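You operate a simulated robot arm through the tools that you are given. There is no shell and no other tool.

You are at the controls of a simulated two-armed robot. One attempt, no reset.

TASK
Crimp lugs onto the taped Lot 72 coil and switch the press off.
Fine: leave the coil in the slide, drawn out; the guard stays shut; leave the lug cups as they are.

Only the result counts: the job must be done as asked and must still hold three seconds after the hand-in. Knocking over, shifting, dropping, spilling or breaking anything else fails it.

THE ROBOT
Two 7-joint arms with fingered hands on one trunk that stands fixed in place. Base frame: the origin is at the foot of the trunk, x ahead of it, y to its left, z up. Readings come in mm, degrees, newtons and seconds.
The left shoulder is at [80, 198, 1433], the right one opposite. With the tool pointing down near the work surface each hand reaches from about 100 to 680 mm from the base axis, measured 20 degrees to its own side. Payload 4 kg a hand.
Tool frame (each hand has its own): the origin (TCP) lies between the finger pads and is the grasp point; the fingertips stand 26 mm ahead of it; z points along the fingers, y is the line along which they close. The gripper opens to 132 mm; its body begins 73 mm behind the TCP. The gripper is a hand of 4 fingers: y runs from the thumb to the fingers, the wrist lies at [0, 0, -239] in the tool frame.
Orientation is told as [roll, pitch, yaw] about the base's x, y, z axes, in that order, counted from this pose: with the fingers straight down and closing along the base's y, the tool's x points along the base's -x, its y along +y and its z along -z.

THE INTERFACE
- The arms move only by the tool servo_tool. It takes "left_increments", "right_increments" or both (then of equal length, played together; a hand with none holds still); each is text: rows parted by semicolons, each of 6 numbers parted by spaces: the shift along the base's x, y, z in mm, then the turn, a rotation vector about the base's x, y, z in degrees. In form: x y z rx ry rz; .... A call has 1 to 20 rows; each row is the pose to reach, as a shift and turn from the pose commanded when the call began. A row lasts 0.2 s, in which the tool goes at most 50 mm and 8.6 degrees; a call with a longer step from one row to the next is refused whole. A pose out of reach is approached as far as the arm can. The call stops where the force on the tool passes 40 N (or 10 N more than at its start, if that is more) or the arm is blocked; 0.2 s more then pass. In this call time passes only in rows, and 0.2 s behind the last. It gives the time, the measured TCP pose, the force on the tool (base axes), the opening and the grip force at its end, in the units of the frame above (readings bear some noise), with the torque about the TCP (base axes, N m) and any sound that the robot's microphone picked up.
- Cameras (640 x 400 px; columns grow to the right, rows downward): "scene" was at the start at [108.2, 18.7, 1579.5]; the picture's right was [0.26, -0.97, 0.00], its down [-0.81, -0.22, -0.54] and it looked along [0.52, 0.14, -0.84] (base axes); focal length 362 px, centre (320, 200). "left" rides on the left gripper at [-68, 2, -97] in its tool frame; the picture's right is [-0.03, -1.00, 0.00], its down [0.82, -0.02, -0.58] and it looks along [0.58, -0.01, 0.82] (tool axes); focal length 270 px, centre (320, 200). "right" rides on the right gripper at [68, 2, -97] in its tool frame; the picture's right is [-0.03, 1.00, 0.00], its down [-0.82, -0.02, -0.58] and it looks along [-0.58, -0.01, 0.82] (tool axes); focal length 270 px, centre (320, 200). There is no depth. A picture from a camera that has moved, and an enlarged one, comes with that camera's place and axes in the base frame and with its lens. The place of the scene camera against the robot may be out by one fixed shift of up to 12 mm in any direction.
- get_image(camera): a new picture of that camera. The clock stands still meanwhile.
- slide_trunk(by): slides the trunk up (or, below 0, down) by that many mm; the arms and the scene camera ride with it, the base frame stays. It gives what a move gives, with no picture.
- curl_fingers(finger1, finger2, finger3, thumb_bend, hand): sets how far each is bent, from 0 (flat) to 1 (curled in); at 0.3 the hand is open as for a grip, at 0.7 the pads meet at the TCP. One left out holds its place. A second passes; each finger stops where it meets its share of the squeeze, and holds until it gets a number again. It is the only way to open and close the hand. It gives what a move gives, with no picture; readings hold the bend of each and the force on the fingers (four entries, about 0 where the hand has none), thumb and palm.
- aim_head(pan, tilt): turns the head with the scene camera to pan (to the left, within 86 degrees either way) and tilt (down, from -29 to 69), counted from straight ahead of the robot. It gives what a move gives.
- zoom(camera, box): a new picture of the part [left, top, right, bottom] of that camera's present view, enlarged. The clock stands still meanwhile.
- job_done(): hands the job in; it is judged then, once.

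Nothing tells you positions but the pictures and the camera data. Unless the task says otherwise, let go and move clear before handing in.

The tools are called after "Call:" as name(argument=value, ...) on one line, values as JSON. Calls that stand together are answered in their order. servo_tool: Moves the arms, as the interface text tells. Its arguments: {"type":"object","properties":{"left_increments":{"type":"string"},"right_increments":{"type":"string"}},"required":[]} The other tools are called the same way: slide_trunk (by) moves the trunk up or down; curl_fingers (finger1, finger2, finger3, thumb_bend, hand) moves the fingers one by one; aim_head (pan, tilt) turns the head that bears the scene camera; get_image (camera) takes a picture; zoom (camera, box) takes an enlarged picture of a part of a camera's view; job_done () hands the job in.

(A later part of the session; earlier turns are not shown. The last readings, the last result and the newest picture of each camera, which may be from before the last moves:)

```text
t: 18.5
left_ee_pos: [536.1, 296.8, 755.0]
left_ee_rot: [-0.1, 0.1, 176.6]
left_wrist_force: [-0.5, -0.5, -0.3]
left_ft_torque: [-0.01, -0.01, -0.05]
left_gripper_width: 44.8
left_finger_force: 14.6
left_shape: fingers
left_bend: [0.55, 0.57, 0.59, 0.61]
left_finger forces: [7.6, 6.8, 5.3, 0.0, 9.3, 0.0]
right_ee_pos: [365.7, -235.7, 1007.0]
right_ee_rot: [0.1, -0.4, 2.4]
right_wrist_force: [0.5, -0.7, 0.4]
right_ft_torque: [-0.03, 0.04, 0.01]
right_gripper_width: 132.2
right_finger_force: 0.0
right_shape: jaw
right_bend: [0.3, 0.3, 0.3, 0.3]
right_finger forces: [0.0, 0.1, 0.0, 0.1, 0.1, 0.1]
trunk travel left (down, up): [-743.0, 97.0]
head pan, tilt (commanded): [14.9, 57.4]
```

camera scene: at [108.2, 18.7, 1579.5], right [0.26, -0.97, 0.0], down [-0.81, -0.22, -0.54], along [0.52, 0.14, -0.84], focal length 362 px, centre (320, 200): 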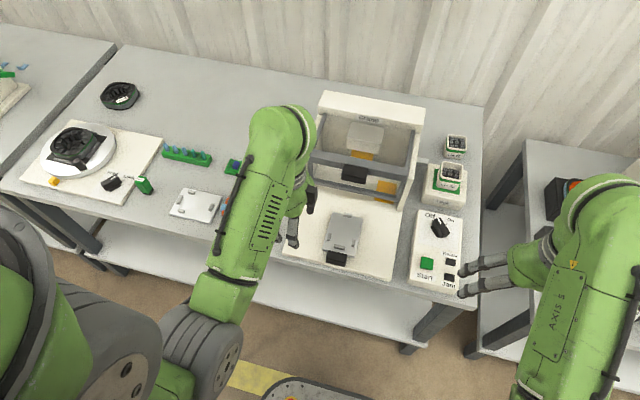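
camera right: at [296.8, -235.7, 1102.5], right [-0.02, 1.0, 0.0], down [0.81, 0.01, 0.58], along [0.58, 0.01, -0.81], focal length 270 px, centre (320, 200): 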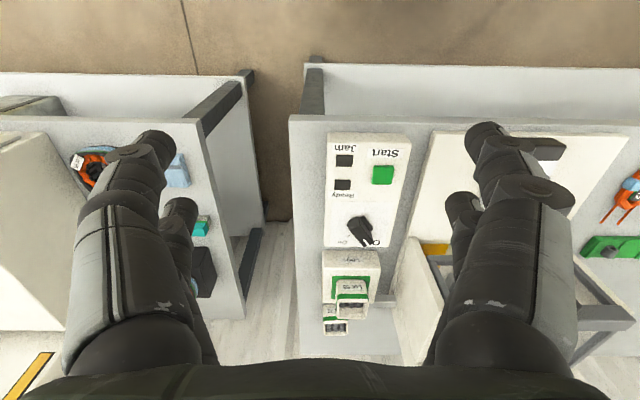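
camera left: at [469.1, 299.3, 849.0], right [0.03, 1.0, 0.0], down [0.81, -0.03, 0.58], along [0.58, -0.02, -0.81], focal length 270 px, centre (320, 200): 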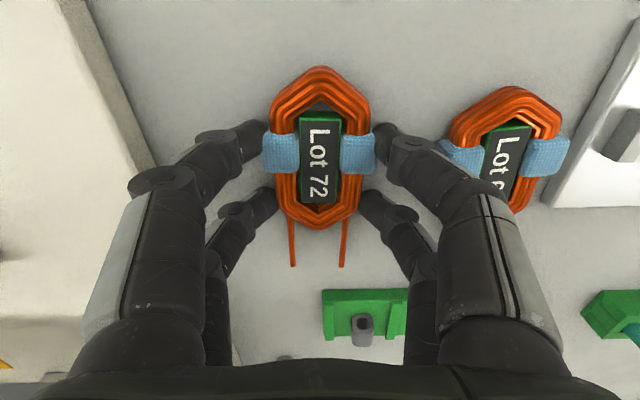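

The grip force is now about 15 N. I lift 15 mm and check that the coil comes along.

Call:
servo_tool(left_increments="0 0 5 0 0 0; 0 0 15 0 0 0")

Call:
get_image(camera="left")

Call:
zoom(camera="scene", box=[240, 180, 310, 250])

```text
t: 19.1
left_ee_pos: [539.4, 297.9, 769.5]
left_ee_rot: [0.0, 0.2, 176.7]
left_wrist_force: [0.6, 0.9, -1.0]
left_ft_torque: [-0.02, -0.01, -0.01]
left_gripper_width: 44.9
left_finger_force: 14.7
left_shape: fingers
left_bend: [0.55, 0.57, 0.59, 0.61]
left_finger forces: [7.8, 6.8, 5.1, 0.0, 9.2, 0.0]
right_ee_pos: [365.4, -235.2, 1006.1]
right_ee_rot: [0.2, -0.4, 2.4]
right_wrist_force: [-0.2, -0.5, 0.2]
right_ft_torque: [0.0, 0.0, -0.01]
right_gripper_width: 131.9
right_finger_force: 0.0
right_shape: jaw
right_bend: [0.3, 0.3, 0.3, 0.3]
right_finger forces: [0.0, 0.1, 0.0, 0.1, 0.1, 0.0]
trunk travel left (down, up): [-743.0, 97.0]
head pan, tilt (commanded): [14.9, 57.4]
```

```text
taken
camera left: at [471.0, 299.5, 864.1], right [0.03, 1.0, 0.0], down [0.81, -0.03, 0.58], along [0.58, -0.02, -0.81], focal length 270 px, centre (320, 200)
```

left: 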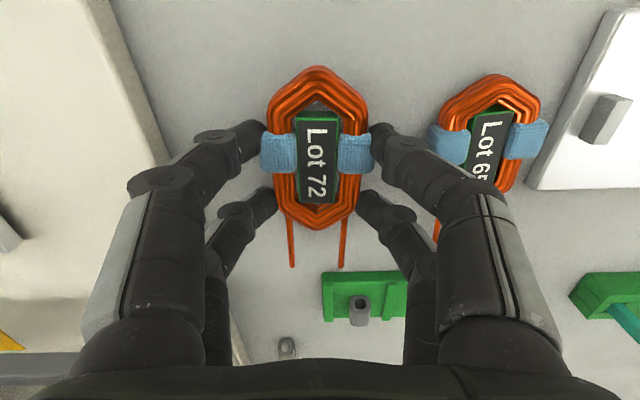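

```text
5.71 times, centred on (275, 215) of scene
camera zoom: at [108.2, 18.7, 1579.5], right [0.26, -0.97, 0.0], down [-0.81, -0.22, -0.54], along [0.52, 0.14, -0.84], focal length 2070 px, centre (577, 114)
```

zoom: 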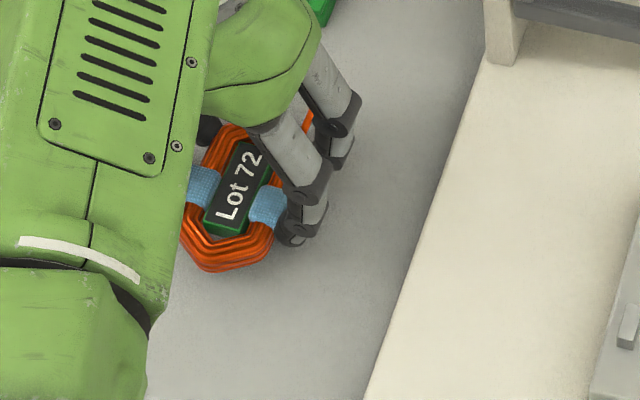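

The coil came up cleanly and stays fixed in the hand, its centre about 5 mm behind the TCP. I raise it and carry it over the slide, turning +3° to square it to the nest.

Call:
servo_tool(left_increments="0 0 30 0 0 0; 0 0 65 0 0 0; -2 -40 65 0 0 1; -4 -80 65 0 0 2; -6 -120 65 0 0 3; -7 -160 65 0 0 3.2; -8 -200 65 0 0 3.2; -8 -226 65 0 0 3.2")

Call:
get_image(camera="left")

Call:
get_image(camera="scene")

```text
t: 20.9
left_ee_pos: [532.0, 71.3, 833.8]
left_ee_rot: [-0.1, 0.2, 179.9]
left_wrist_force: [0.0, -0.1, -1.1]
left_ft_torque: [0.03, -0.04, -0.01]
left_gripper_width: 44.8
left_finger_force: 14.7
left_shape: fingers
left_bend: [0.55, 0.57, 0.59, 0.61]
left_finger forces: [7.7, 6.9, 5.3, 0.0, 9.2, 0.0]
right_ee_pos: [365.5, -235.9, 1006.9]
right_ee_rot: [0.0, -0.4, 2.4]
right_wrist_force: [-0.5, -0.1, -0.1]
right_ft_torque: [0.0, -0.04, 0.0]
right_gripper_width: 132.0
right_finger_force: 0.0
right_shape: jaw
right_bend: [0.3, 0.3, 0.3, 0.3]
right_finger forces: [0.0, 0.1, 0.1, 0.1, 0.0, 0.0]
trunk travel left (down, up): [-743.0, 97.0]
head pan, tilt (commanded): [14.9, 57.4]
```

```text
taken
camera left: at [464.2, 69.3, 928.6], right [-0.02, 1.0, 0.0], down [0.81, 0.02, 0.58], along [0.58, 0.01, -0.81], focal length 270 px, centre (320, 200)
```

left: 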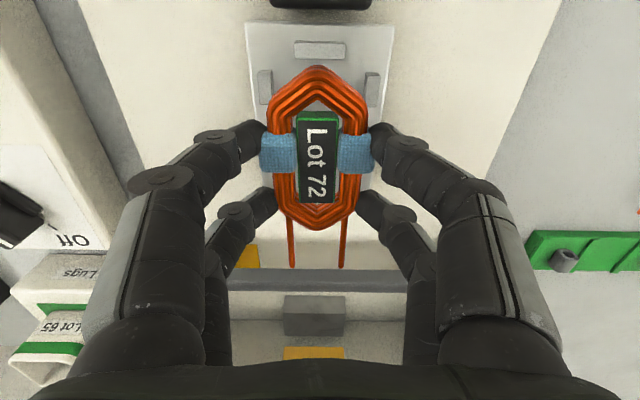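

```text
taken
camera scene: at [108.6, 18.0, 1579.5], right [0.26, -0.97, 0.0], down [-0.81, -0.22, -0.54], along [0.52, 0.14, -0.84], focal length 362 px, centre (320, 200)
```

scene: 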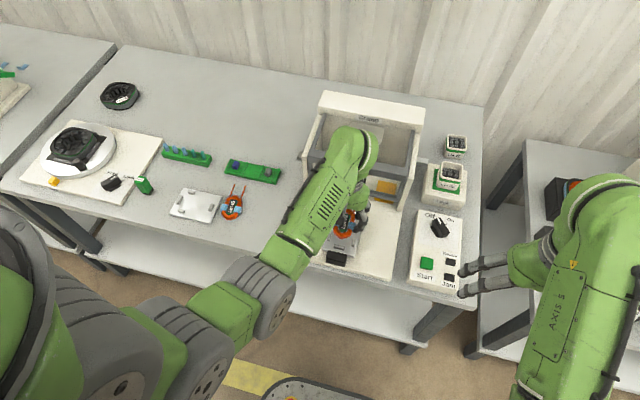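

The coil is above the nest and the tabs show around it. I zoom in to measure the alignment.

Call:
zoom(camera="left", box=[230, 0, 410, 120])

Call:
zoom(camera="left", box=[220, 100, 420, 370])

Call:
zoom(camera="scene", box=[300, 170, 400, 280])

```text
3.33 times, centred on (320, 60) of left
camera zoom: at [464.2, 69.3, 928.6], right [-0.02, 1.0, 0.0], down [0.81, 0.02, 0.58], along [0.58, 0.01, -0.81], focal length 901 px, centre (320, 667)
```

zoom: 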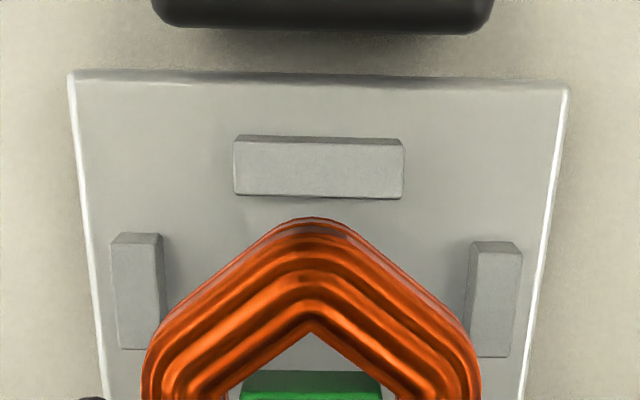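

```text
1.48 times, centred on (320, 235) of left
camera zoom: at [464.2, 69.3, 928.6], right [-0.02, 1.0, 0.0], down [0.81, 0.02, 0.58], along [0.58, 0.01, -0.81], focal length 400 px, centre (320, 148)
```

zoom: 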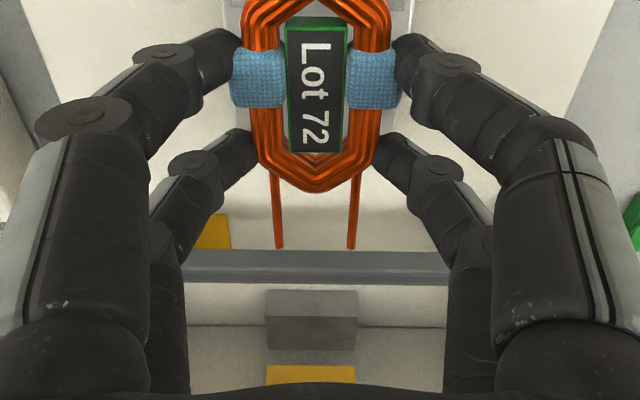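

```text
3.64 times, centred on (350, 225) of scene
camera zoom: at [108.6, 18.0, 1579.5], right [0.26, -0.97, 0.0], down [-0.81, -0.22, -0.54], along [0.52, 0.14, -0.84], focal length 1317 px, centre (211, 109)
```

zoom: 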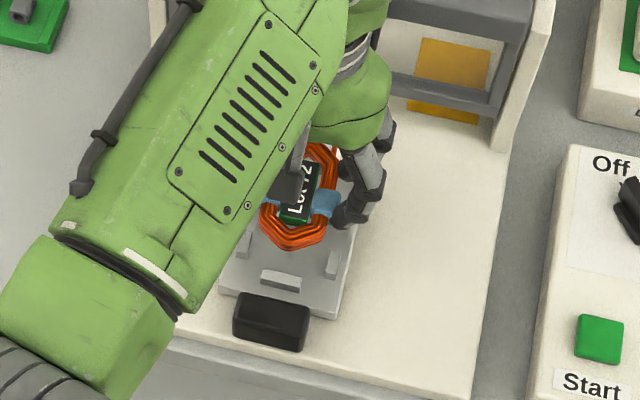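

The two views now give the slide plate at z ≈ 752, tab tops at about 763, and the nest centre at x ≈ 531, y ≈ 69.4. That means about +4 mm in x for the coil. I lower to just above the tabs and check again.

Call:
servo_tool(left_increments="4 0 -10 0 0 0; 4 0 -20 0 0 0; 4 0 -30 0 0 0")

Call:
get_image(camera="left")

Call:
zoom(camera="left", box=[230, 0, 410, 120])

Call:
zoom(camera="left", box=[260, 180, 380, 280])

```text
t: 21.7
left_ee_pos: [535.7, 72.2, 803.9]
left_ee_rot: [-0.1, 0.2, 179.8]
left_wrist_force: [0.0, 0.6, -2.1]
left_ft_torque: [0.01, -0.03, 0.02]
left_gripper_width: 44.9
left_finger_force: 14.7
left_shape: fingers
left_bend: [0.55, 0.57, 0.59, 0.61]
left_finger forces: [7.7, 6.9, 5.3, 0.1, 9.1, 0.0]
right_ee_pos: [366.3, -234.6, 1007.1]
right_ee_rot: [-0.1, -0.5, 2.4]
right_wrist_force: [-1.3, -0.1, -0.6]
right_ft_torque: [0.01, 0.01, 0.0]
right_gripper_width: 132.0
right_finger_force: 0.0
right_shape: jaw
right_bend: [0.3, 0.3, 0.3, 0.3]
right_finger forces: [0.0, 0.1, 0.0, 0.0, 0.0, 0.1]
trunk travel left (down, up): [-743.0, 97.0]
head pan, tilt (commanded): [14.9, 57.4]
```

```text
taken
camera left: at [467.5, 69.5, 899.2], right [-0.02, 1.0, 0.0], down [0.81, 0.02, 0.58], along [0.58, 0.01, -0.81], focal length 270 px, centre (320, 200)
```

left: 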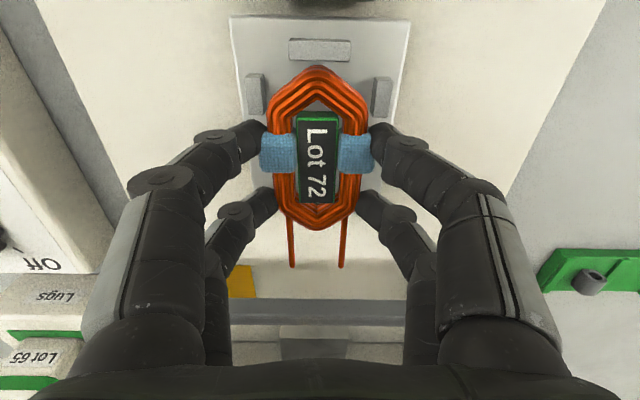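

```text
3.33 times, centred on (320, 60) of left
camera zoom: at [467.5, 69.5, 899.2], right [-0.02, 1.0, 0.0], down [0.81, 0.02, 0.58], along [0.58, 0.01, -0.81], focal length 901 px, centre (320, 667)
```

zoom: 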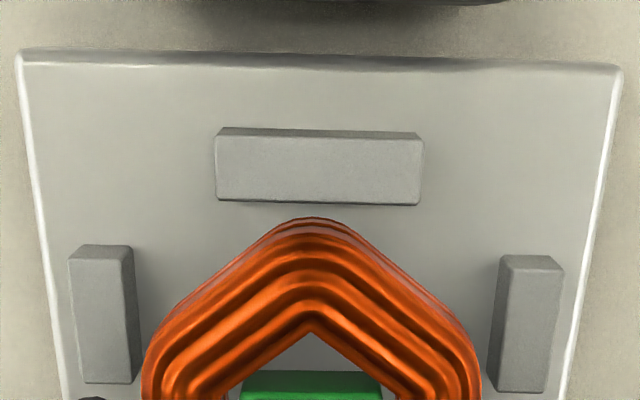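

```text
4.00 times, centred on (320, 230) of left
camera zoom: at [467.5, 69.5, 899.2], right [-0.02, 1.0, 0.0], down [0.81, 0.02, 0.58], along [0.58, 0.01, -0.81], focal length 1081 px, centre (320, 80)
```

zoom: 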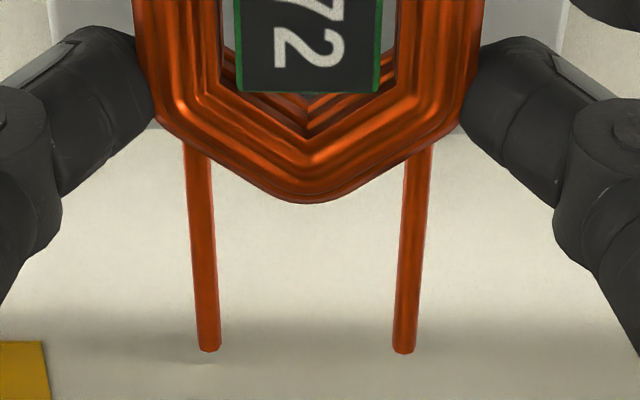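

Tab tops are confirmed at z ≈ 763. The coil needs about 2 mm more in +x, and I must check how close the near fingertips come to the side tabs.

Call:
zoom(camera="left", box=[225, 60, 415, 180])

Call:
zoom(camera="left", box=[225, 70, 295, 170])

Call:
zoom(camera="left", box=[345, 70, 415, 170])

```text
3.33 times, centred on (320, 120) of left
camera zoom: at [467.5, 69.5, 899.2], right [-0.02, 1.0, 0.0], down [0.81, 0.02, 0.58], along [0.58, 0.01, -0.81], focal length 901 px, centre (320, 467)
```

zoom: 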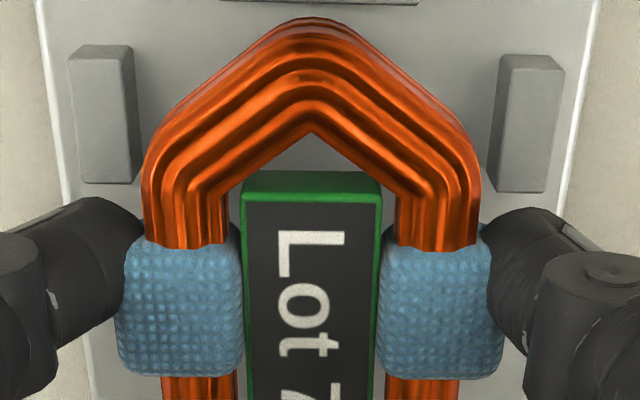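

```text
4.00 times, centred on (260, 120) of left
camera zoom: at [467.5, 69.5, 899.2], right [-0.02, 1.0, 0.0], down [0.81, 0.02, 0.58], along [0.58, 0.01, -0.81], focal length 1081 px, centre (560, 520)
```

zoom: 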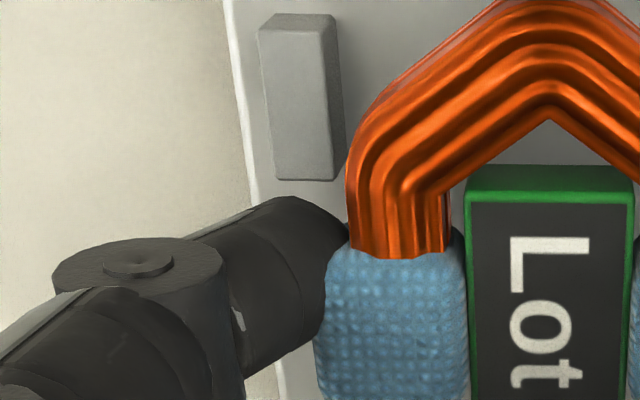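

```text
4.00 times, centred on (380, 120) of left
camera zoom: at [467.5, 69.5, 899.2], right [-0.02, 1.0, 0.0], down [0.81, 0.02, 0.58], along [0.58, 0.01, -0.81], focal length 1081 px, centre (80, 520)
```

zoom: 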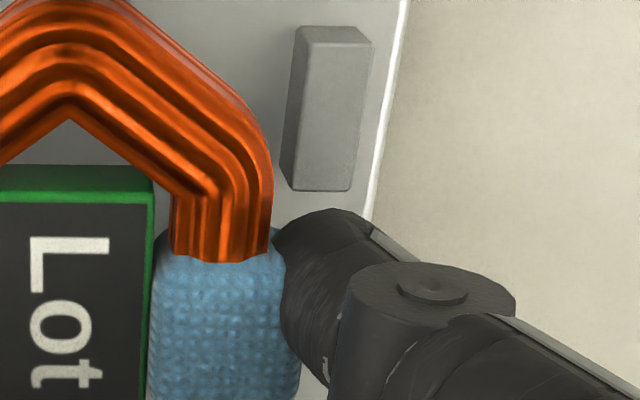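

The distal finger pads angle down past the ends of the side tabs, so there should be just enough room with about +2.5 mm in x. I lower in small steps and look again before entering the nest.

Call:
servo_tool(left_increments="2.5 0 -4 0 0 0; 2.5 0 -8 0 0 0")

Call:
zoom(camera="left", box=[225, 20, 415, 140])

Call:
zoom(camera="left", box=[225, 150, 415, 270])

```text
t: 22.3
left_ee_pos: [536.6, 70.8, 796.5]
left_ee_rot: [-0.1, 0.3, 179.8]
left_wrist_force: [0.6, 0.7, -1.6]
left_ft_torque: [0.0, -0.03, -0.01]
left_gripper_width: 45.0
left_finger_force: 14.9
left_shape: fingers
left_bend: [0.55, 0.57, 0.59, 0.61]
left_finger forces: [7.7, 6.9, 5.3, 0.0, 9.1, 0.0]
right_ee_pos: [366.1, -234.4, 1006.3]
right_ee_rot: [0.0, -0.4, 2.3]
right_wrist_force: [0.9, 0.5, 0.3]
right_ft_torque: [-0.02, -0.01, -0.01]
right_gripper_width: 131.9
right_finger_force: 0.0
right_shape: jaw
right_bend: [0.3, 0.3, 0.3, 0.3]
right_finger forces: [0.1, 0.0, 0.0, 0.1, 0.1, 0.0]
trunk travel left (down, up): [-743.0, 97.0]
head pan, tilt (commanded): [14.9, 57.4]
```

```text
3.33 times, centred on (320, 80) of left
camera zoom: at [468.7, 70.0, 890.6], right [-0.02, 1.0, 0.0], down [0.81, 0.02, 0.58], along [0.58, 0.01, -0.81], focal length 901 px, centre (320, 600)
```

zoom: 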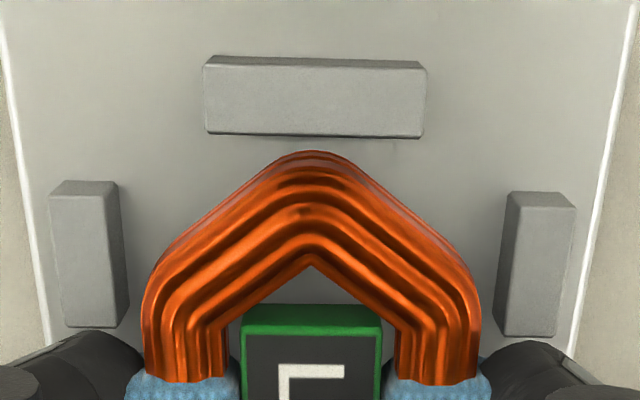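

```text
3.33 times, centred on (320, 210) of left
camera zoom: at [468.7, 70.0, 890.6], right [-0.02, 1.0, 0.0], down [0.81, 0.02, 0.58], along [0.58, 0.01, -0.81], focal length 901 px, centre (320, 167)
```

zoom: 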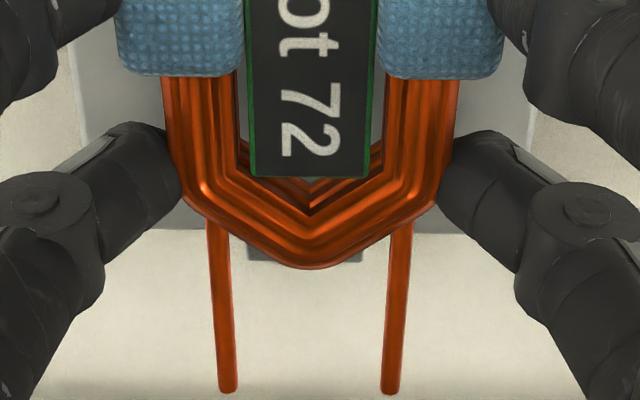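

Near-tip clearance is about 0.5 mm and far about 2.6 mm, so I shift +1.2 mm more and lower into the tabs slowly while watching the force.

Call:
servo_tool(left_increments="1.2 0 -2 0 0 0; 1.2 0 -4 0 0 0; 1.2 0 -6 0 0 0")

Call:
zoom(camera="left", box=[225, 20, 415, 140])

Call:
zoom(camera="left", box=[225, 150, 415, 270])

```text
t: 23.1
left_ee_pos: [538.2, 70.3, 788.8]
left_ee_rot: [-0.1, 0.1, 179.7]
left_wrist_force: [0.1, 0.1, -1.7]
left_ft_torque: [0.01, 0.02, 0.01]
left_gripper_width: 45.1
left_finger_force: 14.6
left_shape: fingers
left_bend: [0.55, 0.57, 0.59, 0.61]
left_finger forces: [7.7, 6.9, 5.2, 0.1, 9.2, 0.0]
right_ee_pos: [366.1, -235.2, 1006.0]
right_ee_rot: [0.1, -0.4, 2.4]
right_wrist_force: [0.4, 0.3, -0.4]
right_ft_torque: [-0.02, 0.02, -0.01]
right_gripper_width: 131.8
right_finger_force: 0.0
right_shape: jaw
right_bend: [0.3, 0.3, 0.3, 0.3]
right_finger forces: [0.0, 0.1, 0.0, 0.0, 0.1, 0.1]
trunk travel left (down, up): [-743.0, 97.0]
head pan, tilt (commanded): [14.9, 57.4]
```

```text
3.33 times, centred on (320, 80) of left
camera zoom: at [469.7, 69.0, 884.7], right [-0.02, 1.0, 0.0], down [0.81, 0.02, 0.58], along [0.58, 0.01, -0.81], focal length 901 px, centre (320, 600)
```

zoom: 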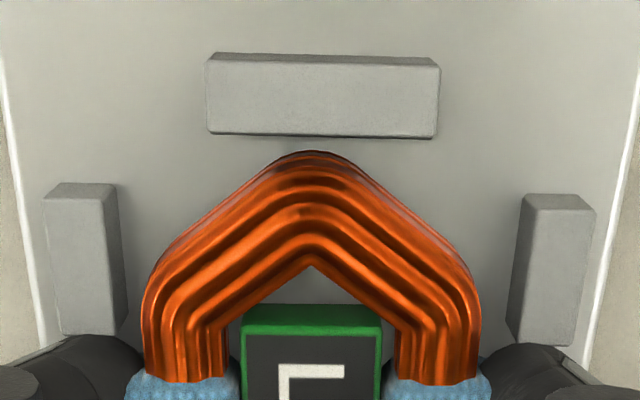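

```text
3.33 times, centred on (320, 210) of left
camera zoom: at [469.7, 69.0, 884.7], right [-0.02, 1.0, 0.0], down [0.81, 0.02, 0.58], along [0.58, 0.01, -0.81], focal length 901 px, centre (320, 167)
```

zoom: 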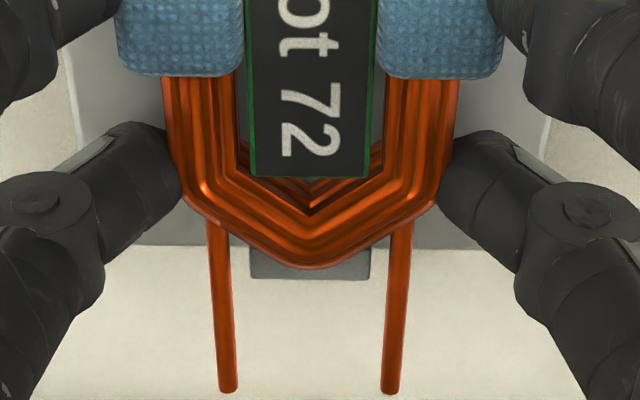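

The clearances are now about 1.4 mm near and 1.6 mm far, with the coil about 0.8 mm to the right. I correct that and lower the last few millimetres.

Call:
servo_tool(left_increments="0 0.8 -1 0 0 0; 0 0.8 -2.5 0 0 0; 0 0.8 -4 0 0 0")

Call:
zoom(camera="left", box=[225, 20, 415, 140])

Call:
zoom(camera="left", box=[225, 150, 415, 270])

```text
t: 23.9
left_ee_pos: [538.3, 71.4, 787.1]
left_ee_rot: [0.0, 0.3, 179.8]
left_wrist_force: [0.5, -0.1, 6.2]
left_ft_torque: [-0.04, 0.05, -0.03]
left_gripper_width: 44.8
left_finger_force: 14.8
left_shape: fingers
left_bend: [0.55, 0.57, 0.59, 0.61]
left_finger forces: [8.3, 7.3, 5.6, 0.0, 10.2, 0.1]
right_ee_pos: [365.0, -234.6, 1008.1]
right_ee_rot: [0.2, -0.6, 2.4]
right_wrist_force: [0.4, 0.3, 0.7]
right_ft_torque: [0.01, 0.0, 0.03]
right_gripper_width: 131.9
right_finger_force: 0.1
right_shape: jaw
right_bend: [0.3, 0.3, 0.3, 0.3]
right_finger forces: [0.0, 0.0, 0.0, 0.0, 0.1, 0.0]
trunk travel left (down, up): [-743.0, 97.0]
head pan, tilt (commanded): [14.9, 57.4]
```

```text
3.33 times, centred on (320, 80) of left
camera zoom: at [469.7, 69.9, 882.1], right [-0.02, 1.0, 0.0], down [0.81, 0.02, 0.58], along [0.58, 0.01, -0.81], focal length 901 px, centre (320, 600)
```

zoom: 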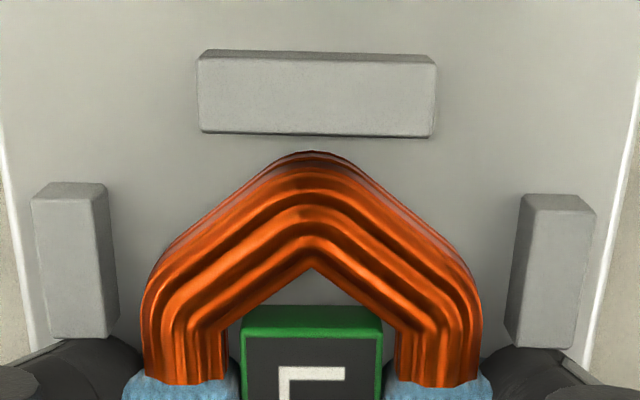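

```text
3.33 times, centred on (320, 210) of left
camera zoom: at [469.7, 69.9, 882.1], right [-0.02, 1.0, 0.0], down [0.81, 0.02, 0.58], along [0.58, 0.01, -0.81], focal length 901 px, centre (320, 167)
```

zoom: 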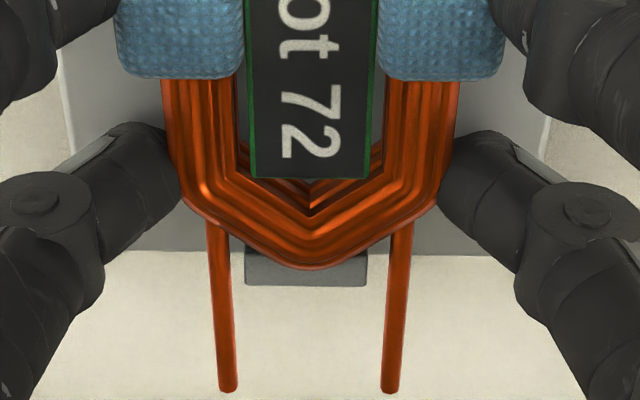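

The force rises evenly to about 6 N with almost no torque, so the coil seems to rest on the plate. I press 1.5 mm more to confirm, then look from the scene camera.

Call:
servo_tool(left_increments="0 0 -1.5 0 0 0")

Call:
zoom(camera="scene", box=[310, 190, 380, 270])

Call:
zoom(camera="left", box=[225, 20, 415, 140])

```text
t: 24.3
left_ee_pos: [536.6, 71.1, 787.7]
left_ee_rot: [0.0, 0.5, 179.8]
left_wrist_force: [0.6, 0.2, 16.6]
left_ft_torque: [-0.17, 0.18, -0.01]
left_gripper_width: 44.8
left_finger_force: 18.7
left_shape: fingers
left_bend: [0.56, 0.58, 0.59, 0.61]
left_finger forces: [13.2, 7.5, 6.0, 0.1, 11.0, 0.0]
right_ee_pos: [364.8, -236.3, 1007.9]
right_ee_rot: [0.1, -0.6, 2.4]
right_wrist_force: [0.3, -0.3, -0.1]
right_ft_torque: [-0.02, -0.03, 0.02]
right_gripper_width: 131.8
right_finger_force: 0.1
right_shape: jaw
right_bend: [0.3, 0.3, 0.3, 0.3]
right_finger forces: [0.0, 0.0, 0.0, 0.0, 0.1, 0.1]
trunk travel left (down, up): [-743.0, 97.0]
head pan, tilt (commanded): [14.9, 57.4]
```

```text
5.00 times, centred on (345, 230) of scene
camera zoom: at [105.3, 18.6, 1579.9], right [0.26, -0.97, 0.0], down [-0.81, -0.22, -0.54], along [0.52, 0.14, -0.84], focal length 1811 px, centre (195, 50)
```

zoom: 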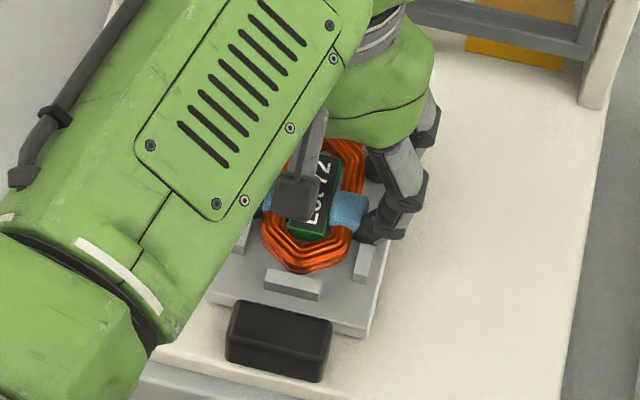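

```text
3.33 times, centred on (320, 80) of left
camera zoom: at [469.4, 69.8, 881.5], right [-0.02, 1.0, 0.0], down [0.81, 0.02, 0.58], along [0.58, 0.01, -0.81], focal length 901 px, centre (320, 600)
```

zoom: 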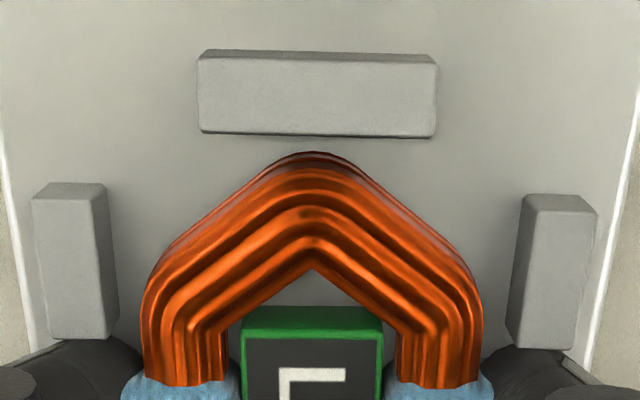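

The coil is down on the plate, and now finger 1's tip is also touching. I ease up 1.5 mm and open the hand slowly.

Call:
servo_tool(left_increments="0 0 1.8 0 0 0")

Call:
curl_fingers(hand="left", finger1=0.52, finger2=0.52, finger3=0.52, thumb_bend=0.52)

Call:
get_image(camera="left")

```text
t: 24.7
left_ee_pos: [538.0, 72.0, 787.5]
left_ee_rot: [0.0, 0.3, 179.8]
left_wrist_force: [2.4, -0.2, 13.4]
left_ft_torque: [-0.13, 0.04, 0.01]
left_gripper_width: 44.8
left_finger_force: 18.1
left_shape: fingers
left_bend: [0.56, 0.58, 0.59, 0.61]
left_finger forces: [11.5, 7.9, 5.9, 0.1, 10.7, 0.1]
right_ee_pos: [365.2, -236.2, 1006.3]
right_ee_rot: [0.0, -0.6, 2.4]
right_wrist_force: [0.1, 0.0, 0.4]
right_ft_torque: [-0.03, -0.01, 0.0]
right_gripper_width: 131.5
right_finger_force: 0.1
right_shape: jaw
right_bend: [0.3, 0.3, 0.3, 0.3]
right_finger forces: [0.0, 0.1, 0.0, 0.0, 0.1, 0.1]
trunk travel left (down, up): [-743.0, 97.0]
head pan, tilt (commanded): [14.9, 57.4]
```

```text
t: 25.7
left_ee_pos: [537.6, 71.9, 786.5]
left_ee_rot: [-0.1, 0.3, 179.8]
left_wrist_force: [3.2, 1.2, 17.0]
left_ft_torque: [-0.03, -0.01, 0.09]
left_gripper_width: 52.8
left_finger_force: 8.5
left_shape: fingers
left_bend: [0.55, 0.54, 0.53, 0.53]
left_finger forces: [6.5, 3.7, 2.9, 0.0, 4.0, 0.0]
right_ee_pos: [363.9, -235.3, 1007.6]
right_ee_rot: [0.0, -0.4, 2.5]
right_wrist_force: [0.2, -0.1, 1.0]
right_ft_torque: [0.0, 0.0, -0.02]
right_gripper_width: 132.0
right_finger_force: 0.1
right_shape: jaw
right_bend: [0.3, 0.3, 0.3, 0.3]
right_finger forces: [0.1, 0.1, 0.1, 0.1, 0.0, 0.0]
trunk travel left (down, up): [-743.0, 97.0]
head pan, tilt (commanded): [14.9, 57.4]
```

```text
taken
camera left: at [469.3, 70.1, 881.8], right [-0.02, 1.0, 0.0], down [0.81, 0.02, 0.58], along [0.58, 0.01, -0.81], focal length 270 px, centre (320, 200)
```

left: 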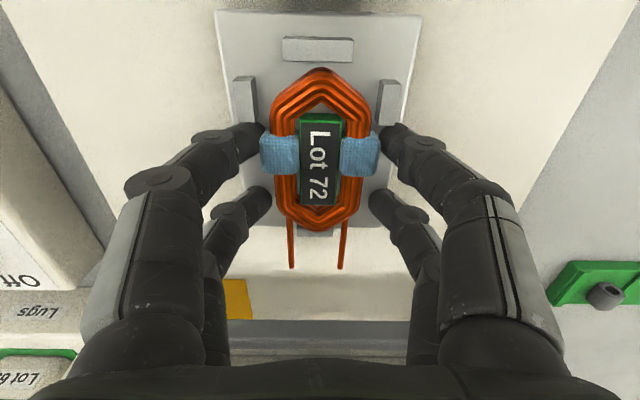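

The coil is released, but the opening fingertips now press on the plate (17 N). I lift 3 mm, open a bit further, and look again.

Call:
servo_tool(left_increments="0 0 3 0 0 0")

Call:
curl_fingers(hand="left", finger1=0.49, finger2=0.49, finger3=0.49, thumb_bend=0.49)

Call:
get_image(camera="left")

```text
t: 26.1
left_ee_pos: [536.4, 71.7, 786.3]
left_ee_rot: [-0.1, 0.1, 179.8]
left_wrist_force: [4.0, 0.1, 8.6]
left_ft_torque: [-0.2, -0.12, 0.08]
left_gripper_width: 55.4
left_finger_force: 5.5
left_shape: fingers
left_bend: [0.54, 0.54, 0.53, 0.52]
left_finger forces: [5.7, 3.0, 1.2, 0.1, 0.1, 0.0]
right_ee_pos: [366.8, -235.1, 1007.3]
right_ee_rot: [0.1, -0.4, 2.3]
right_wrist_force: [0.1, 0.7, -0.3]
right_ft_torque: [0.01, 0.01, 0.02]
right_gripper_width: 132.1
right_finger_force: 0.0
right_shape: jaw
right_bend: [0.3, 0.3, 0.3, 0.3]
right_finger forces: [0.1, 0.1, 0.1, 0.1, 0.0, 0.1]
trunk travel left (down, up): [-743.0, 97.0]
head pan, tilt (commanded): [14.9, 57.4]
```

```text
t: 27.1
left_ee_pos: [536.1, 73.5, 787.4]
left_ee_rot: [-0.1, 0.0, 179.8]
left_wrist_force: [0.6, 2.0, 2.7]
left_ft_torque: [-0.01, 0.0, -0.02]
left_gripper_width: 62.0
left_finger_force: 3.1
left_shape: fingers
left_bend: [0.53, 0.49, 0.49, 0.49]
left_finger forces: [4.4, 0.0, 0.1, 0.0, 0.0, 0.1]
right_ee_pos: [365.5, -235.4, 1006.4]
right_ee_rot: [0.1, -0.4, 2.4]
right_wrist_force: [-0.5, 0.2, 0.9]
right_ft_torque: [0.03, -0.01, -0.01]
right_gripper_width: 131.9
right_finger_force: 0.0
right_shape: jaw
right_bend: [0.3, 0.3, 0.3, 0.3]
right_finger forces: [0.1, 0.0, 0.0, 0.0, 0.0, 0.1]
trunk travel left (down, up): [-743.0, 97.0]
head pan, tilt (commanded): [14.9, 57.4]
```

```text
taken
camera left: at [469.2, 70.9, 882.3], right [-0.02, 1.0, 0.0], down [0.82, 0.02, 0.58], along [0.58, 0.01, -0.82], focal length 270 px, centre (320, 200)
```

left: 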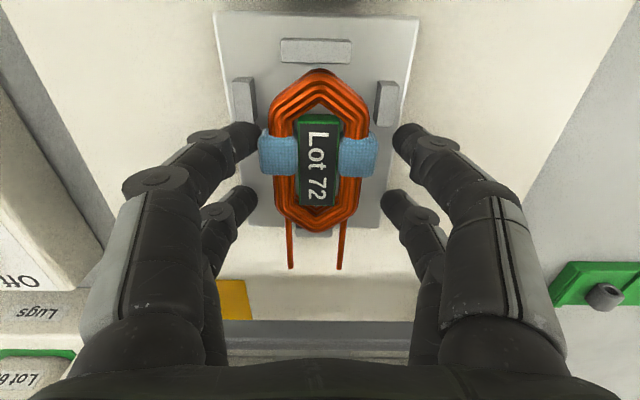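

Finger 1's tip is caught lightly against the right-hand side tab (4 N). A straight lift frees it, so I raise the hand gently.

Call:
servo_tool(left_increments="0 0 4 0 0 0; 0 0 10 0 0 0; 0 0 18 0 0 0")

Call:
get_image(camera="left")

Call:
zoom(camera="left", box=[210, 10, 430, 280])

```text
t: 27.9
left_ee_pos: [537.0, 69.7, 805.9]
left_ee_rot: [-0.1, 0.1, 179.8]
left_wrist_force: [0.5, 0.0, 0.1]
left_ft_torque: [0.01, 0.01, -0.02]
left_gripper_width: 68.7
left_finger_force: 0.0
left_shape: fingers
left_bend: [0.49, 0.49, 0.49, 0.49]
left_finger forces: [0.1, 0.0, 0.1, 0.0, 0.0, 0.1]
right_ee_pos: [364.9, -234.8, 1006.3]
right_ee_rot: [0.1, -0.4, 2.4]
right_wrist_force: [1.5, -0.4, 0.0]
right_ft_torque: [0.0, -0.04, -0.02]
right_gripper_width: 131.7
right_finger_force: 0.0
right_shape: jaw
right_bend: [0.3, 0.3, 0.3, 0.3]
right_finger forces: [0.1, 0.1, 0.0, 0.0, 0.0, 0.0]
trunk travel left (down, up): [-743.0, 97.0]
head pan, tilt (commanded): [14.9, 57.4]
```

```text
taken
camera left: at [469.2, 69.0, 901.7], right [-0.02, 1.0, 0.0], down [0.82, 0.02, 0.58], along [0.58, 0.01, -0.82], focal length 270 px, centre (320, 200)
```

left: 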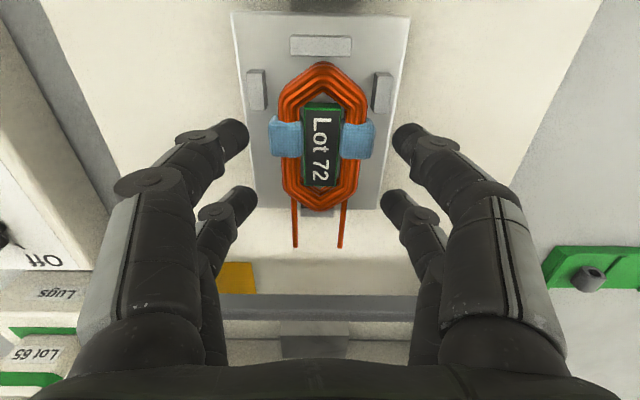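

```text
1.48 times, centred on (320, 145) of left
camera zoom: at [469.2, 69.0, 901.7], right [-0.02, 1.0, 0.0], down [0.82, 0.02, 0.58], along [0.58, 0.01, -0.82], focal length 400 px, centre (320, 282)
```

zoom: 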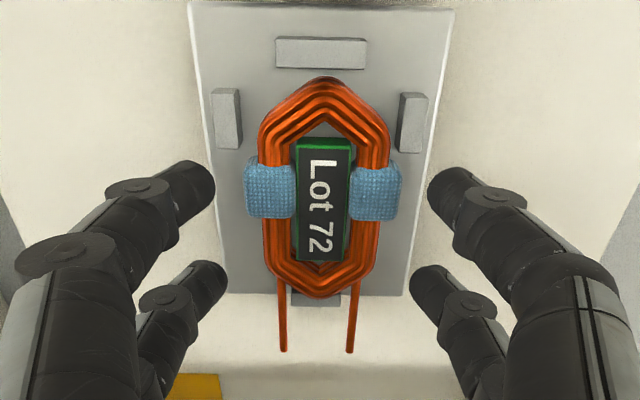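

The coil lies in the nest between all four tabs, with its leads pointing at the press. I raise the hand and move it aside for a full check from above.

Call:
servo_tool(left_increments="0 0 40 0 0 0; -20 0 80 0 0 0; -50 20 100 0 0 0")

Call:
get_image(camera="left")

Call:
servo_tool(left_increments="-25 40 10 0 0 0; -50 80 20 0 0 0; -70 120 20 0 0 0; -70 150 20 0 0 0")

Call:
get_image(camera="scene")

Call:
zoom(camera="scene", box=[300, 180, 400, 280])

```text
t: 28.7
left_ee_pos: [481.8, 91.4, 904.7]
left_ee_rot: [-0.2, 0.3, 179.8]
left_wrist_force: [0.5, 0.1, 0.0]
left_ft_torque: [-0.04, 0.02, -0.01]
left_gripper_width: 69.0
left_finger_force: 0.0
left_shape: fingers
left_bend: [0.49, 0.49, 0.49, 0.49]
left_finger forces: [0.0, 0.0, 0.0, 0.0, 0.1, 0.1]
right_ee_pos: [364.4, -235.2, 1007.1]
right_ee_rot: [0.0, -0.5, 2.4]
right_wrist_force: [-0.5, 0.1, 0.0]
right_ft_torque: [-0.02, -0.01, 0.03]
right_gripper_width: 132.0
right_finger_force: 0.2
right_shape: jaw
right_bend: [0.3, 0.3, 0.3, 0.3]
right_finger forces: [0.0, 0.0, 0.0, 0.0, 0.1, 0.0]
trunk travel left (down, up): [-743.0, 97.0]
head pan, tilt (commanded): [14.9, 57.4]
```

```text
taken
camera left: at [413.8, 89.7, 1000.4], right [-0.02, 1.0, 0.0], down [0.81, 0.02, 0.58], along [0.58, 0.01, -0.81], focal length 270 px, centre (320, 200)
```

left: 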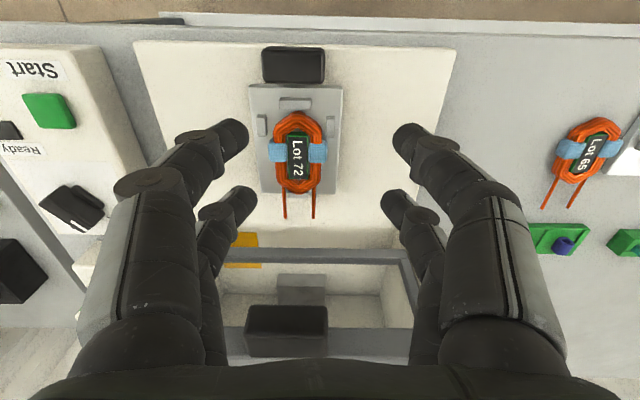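

```text
t: 29.7
left_ee_pos: [418.4, 244.1, 927.3]
left_ee_rot: [-0.1, 0.1, 179.8]
left_wrist_force: [0.1, 0.5, -0.2]
left_ft_torque: [0.0, 0.04, -0.03]
left_gripper_width: 69.0
left_finger_force: 0.0
left_shape: fingers
left_bend: [0.49, 0.49, 0.49, 0.49]
left_finger forces: [0.1, 0.0, 0.0, 0.0, 0.1, 0.1]
right_ee_pos: [365.8, -234.1, 1007.2]
right_ee_rot: [0.0, -0.5, 2.4]
right_wrist_force: [0.2, 1.0, 0.1]
right_ft_torque: [0.02, 0.01, 0.01]
right_gripper_width: 131.8
right_finger_force: 0.0
right_shape: jaw
right_bend: [0.3, 0.3, 0.3, 0.3]
right_finger forces: [0.0, 0.0, 0.0, 0.1, 0.1, 0.0]
trunk travel left (down, up): [-743.0, 97.0]
head pan, tilt (commanded): [14.9, 57.4]
```

```text
taken
camera scene: at [109.3, 19.2, 1579.4], right [0.26, -0.97, 0.0], down [-0.81, -0.22, -0.54], along [0.52, 0.14, -0.84], focal length 362 px, centre (320, 200)
```

scene: 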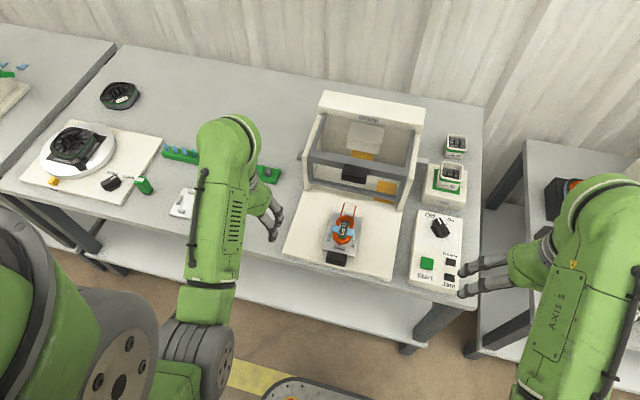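

```text
4.00 times, centred on (350, 230) of scene
camera zoom: at [109.3, 19.2, 1579.4], right [0.26, -0.97, 0.0], down [-0.81, -0.22, -0.54], along [0.52, 0.14, -0.84], focal length 1449 px, centre (200, 80)
```

zoom: 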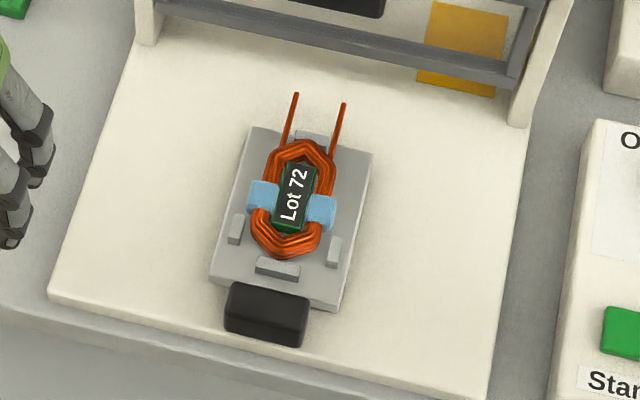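

The Lot 72 coil sits squarely in the slide nest with leads toward the press. Next I'll measure the slide handle so I can push the slide in, viewing it from close on my side.

Call:
servo_tool(left_increments="0 -40 -10 0 0 0; 0 -80 -20 0 0 0; 0 -120 -30 0 0 0; 0 -160 -40 0 0 0; -8 -173 -40 0 0 0")

Call:
get_image(camera="left")

Call:
zoom(camera="left", box=[230, 100, 410, 260])

```text
t: 30.9
left_ee_pos: [410.8, 70.8, 887.2]
left_ee_rot: [-0.1, 0.2, 179.9]
left_wrist_force: [0.5, -0.2, 0.1]
left_ft_torque: [-0.01, -0.01, 0.0]
left_gripper_width: 69.0
left_finger_force: 0.1
left_shape: fingers
left_bend: [0.49, 0.49, 0.49, 0.49]
left_finger forces: [0.0, 0.0, 0.1, 0.0, 0.0, 0.0]
right_ee_pos: [365.7, -235.9, 1006.3]
right_ee_rot: [0.0, -0.6, 2.4]
right_wrist_force: [0.5, 0.2, -0.2]
right_ft_torque: [0.02, -0.01, 0.02]
right_gripper_width: 131.8
right_finger_force: 0.0
right_shape: jaw
right_bend: [0.3, 0.3, 0.3, 0.3]
right_finger forces: [0.0, 0.0, 0.1, 0.0, 0.1, 0.0]
trunk travel left (down, up): [-743.0, 97.0]
head pan, tilt (commanded): [14.9, 57.4]
```

```text
taken
camera left: at [342.4, 68.9, 983.3], right [-0.02, 1.0, 0.0], down [0.81, 0.02, 0.58], along [0.58, 0.01, -0.81], focal length 270 px, centre (320, 200)
```

left: 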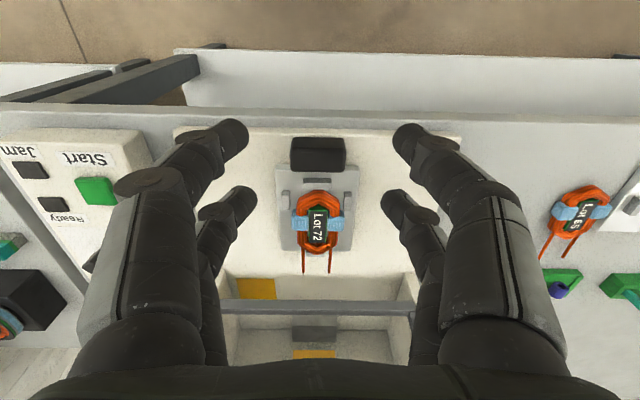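

```text
2.50 times, centred on (320, 180) of left
camera zoom: at [342.4, 68.9, 983.3], right [-0.02, 1.0, 0.0], down [0.81, 0.02, 0.58], along [0.58, 0.01, -0.81], focal length 676 px, centre (320, 250)
```

zoom: 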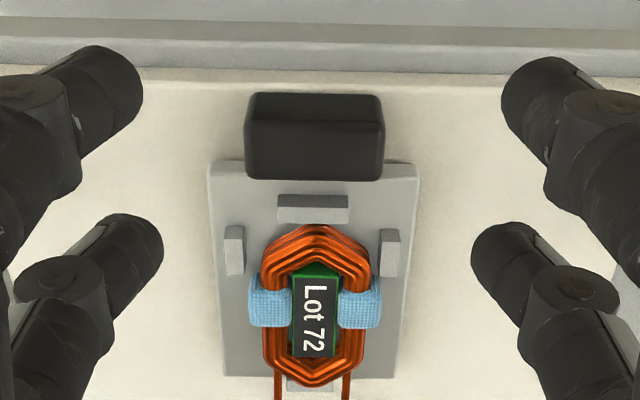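

The slide handle spans about x 440-462, y 46-92.5 and z 746-773. I'll lean the hand back 20° so its body stays clear of the guard, then pinch the handle's sides with the two far digits.

Call:
servo_tool(left_increments="0 0 0 0 -7 0; 0 0 0 0 -14 0; 0 -1 -10 0 -20 0; 6 -1.5 -40 0 -20 0; 12 -1.5 -70 0 -20 0; 12 -1.5 -90 0 -20 0")

Call:
get_image(camera="left")

Call:
zoom(camera="scene", box=[290, 180, 400, 290])

```text
t: 32.3
left_ee_pos: [423.9, 65.2, 797.2]
left_ee_rot: [-0.1, 20.1, 180.1]
left_wrist_force: [-0.3, -1.0, 0.1]
left_ft_torque: [-0.01, 0.02, 0.0]
left_gripper_width: 68.9
left_finger_force: 0.1
left_shape: fingers
left_bend: [0.49, 0.49, 0.49, 0.49]
left_finger forces: [0.0, 0.0, 0.0, 0.0, 0.0, 0.0]
right_ee_pos: [365.5, -235.2, 1006.4]
right_ee_rot: [0.0, -0.5, 2.4]
right_wrist_force: [0.1, -1.3, -0.2]
right_ft_torque: [0.0, 0.01, 0.0]
right_gripper_width: 131.8
right_finger_force: 0.0
right_shape: jaw
right_bend: [0.3, 0.3, 0.3, 0.3]
right_finger forces: [0.1, 0.0, 0.0, 0.1, 0.1, 0.0]
trunk travel left (down, up): [-743.0, 97.0]
head pan, tilt (commanded): [14.9, 57.4]
```

```text
taken
camera left: at [327.2, 64.2, 864.2], right [-0.02, 1.0, -0.01], down [0.57, 0.02, 0.82], along [0.82, 0.01, -0.57], focal length 270 px, centre (320, 200)
```

left: 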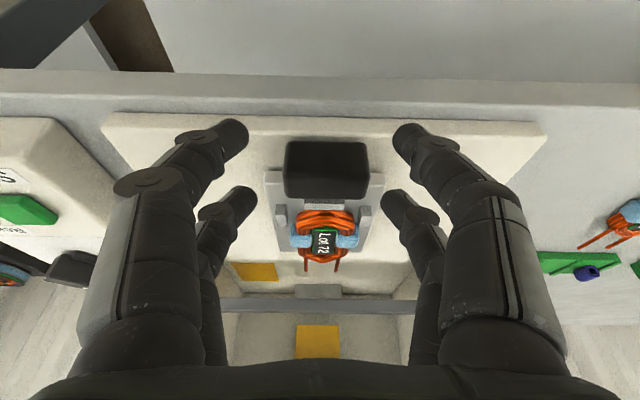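

```text
3.64 times, centred on (345, 235) of scene
camera zoom: at [107.8, 19.0, 1579.5], right [0.26, -0.97, 0.0], down [-0.81, -0.22, -0.54], along [0.52, 0.14, -0.84], focal length 1317 px, centre (229, 73)
```

zoom: 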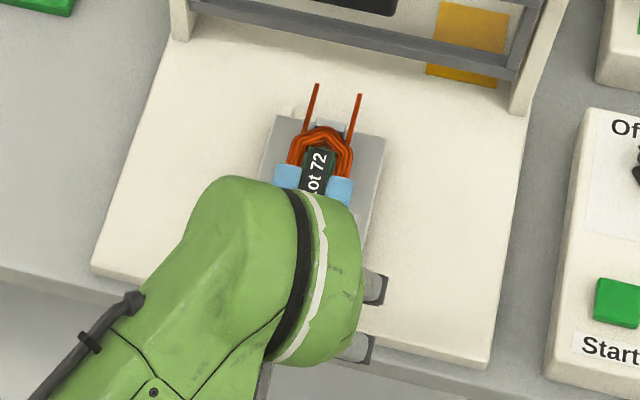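

The handle is about 4 mm left of the finger centre line. I correct that and lower around it.

Call:
servo_tool(left_increments="0 4 0 0 0 0; 0 4 -12 0 0 0; 0 4 -23 0 0 0")

Call:
get_image(camera="left")

Call:
zoom(camera="left", box=[220, 100, 420, 260])

```text
t: 33.1
left_ee_pos: [422.6, 71.4, 774.2]
left_ee_rot: [-0.1, 20.3, 179.7]
left_wrist_force: [0.7, 0.0, 0.9]
left_ft_torque: [0.0, -0.01, -0.02]
left_gripper_width: 69.0
left_finger_force: 0.0
left_shape: fingers
left_bend: [0.49, 0.49, 0.49, 0.49]
left_finger forces: [0.0, 0.0, 0.1, 0.0, 0.1, 0.1]
right_ee_pos: [364.4, -234.4, 1007.0]
right_ee_rot: [0.1, -0.5, 2.4]
right_wrist_force: [0.0, -0.3, 0.8]
right_ft_torque: [0.02, -0.02, 0.01]
right_gripper_width: 131.8
right_finger_force: 0.0
right_shape: jaw
right_bend: [0.3, 0.3, 0.3, 0.3]
right_finger forces: [0.1, 0.0, 0.0, 0.0, 0.0, 0.1]
trunk travel left (down, up): [-743.0, 97.0]
head pan, tilt (commanded): [14.9, 57.4]
```

```text
taken
camera left: at [326.5, 69.6, 839.8], right [-0.02, 1.0, -0.01], down [0.57, 0.02, 0.82], along [0.82, 0.01, -0.57], focal length 270 px, centre (320, 200)
```

left: 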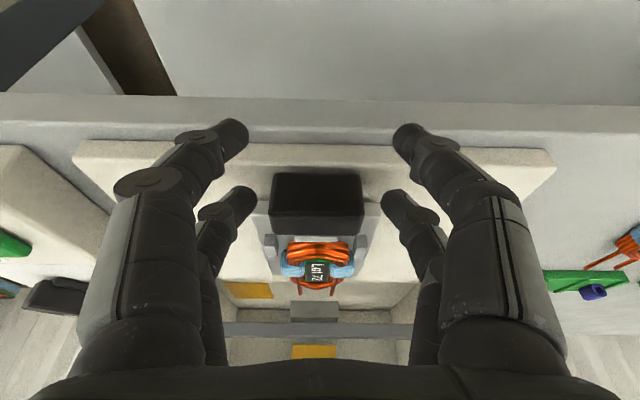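

```text
2.50 times, centred on (320, 180) of left
camera zoom: at [326.5, 69.6, 839.8], right [-0.02, 1.0, -0.01], down [0.57, 0.02, 0.82], along [0.82, 0.01, -0.57], focal length 676 px, centre (320, 250)
```

zoom: 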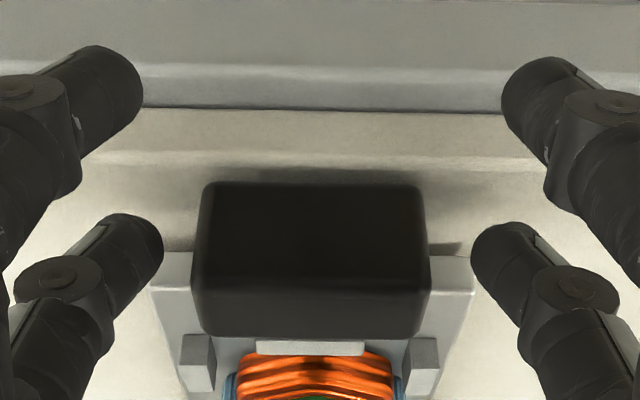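

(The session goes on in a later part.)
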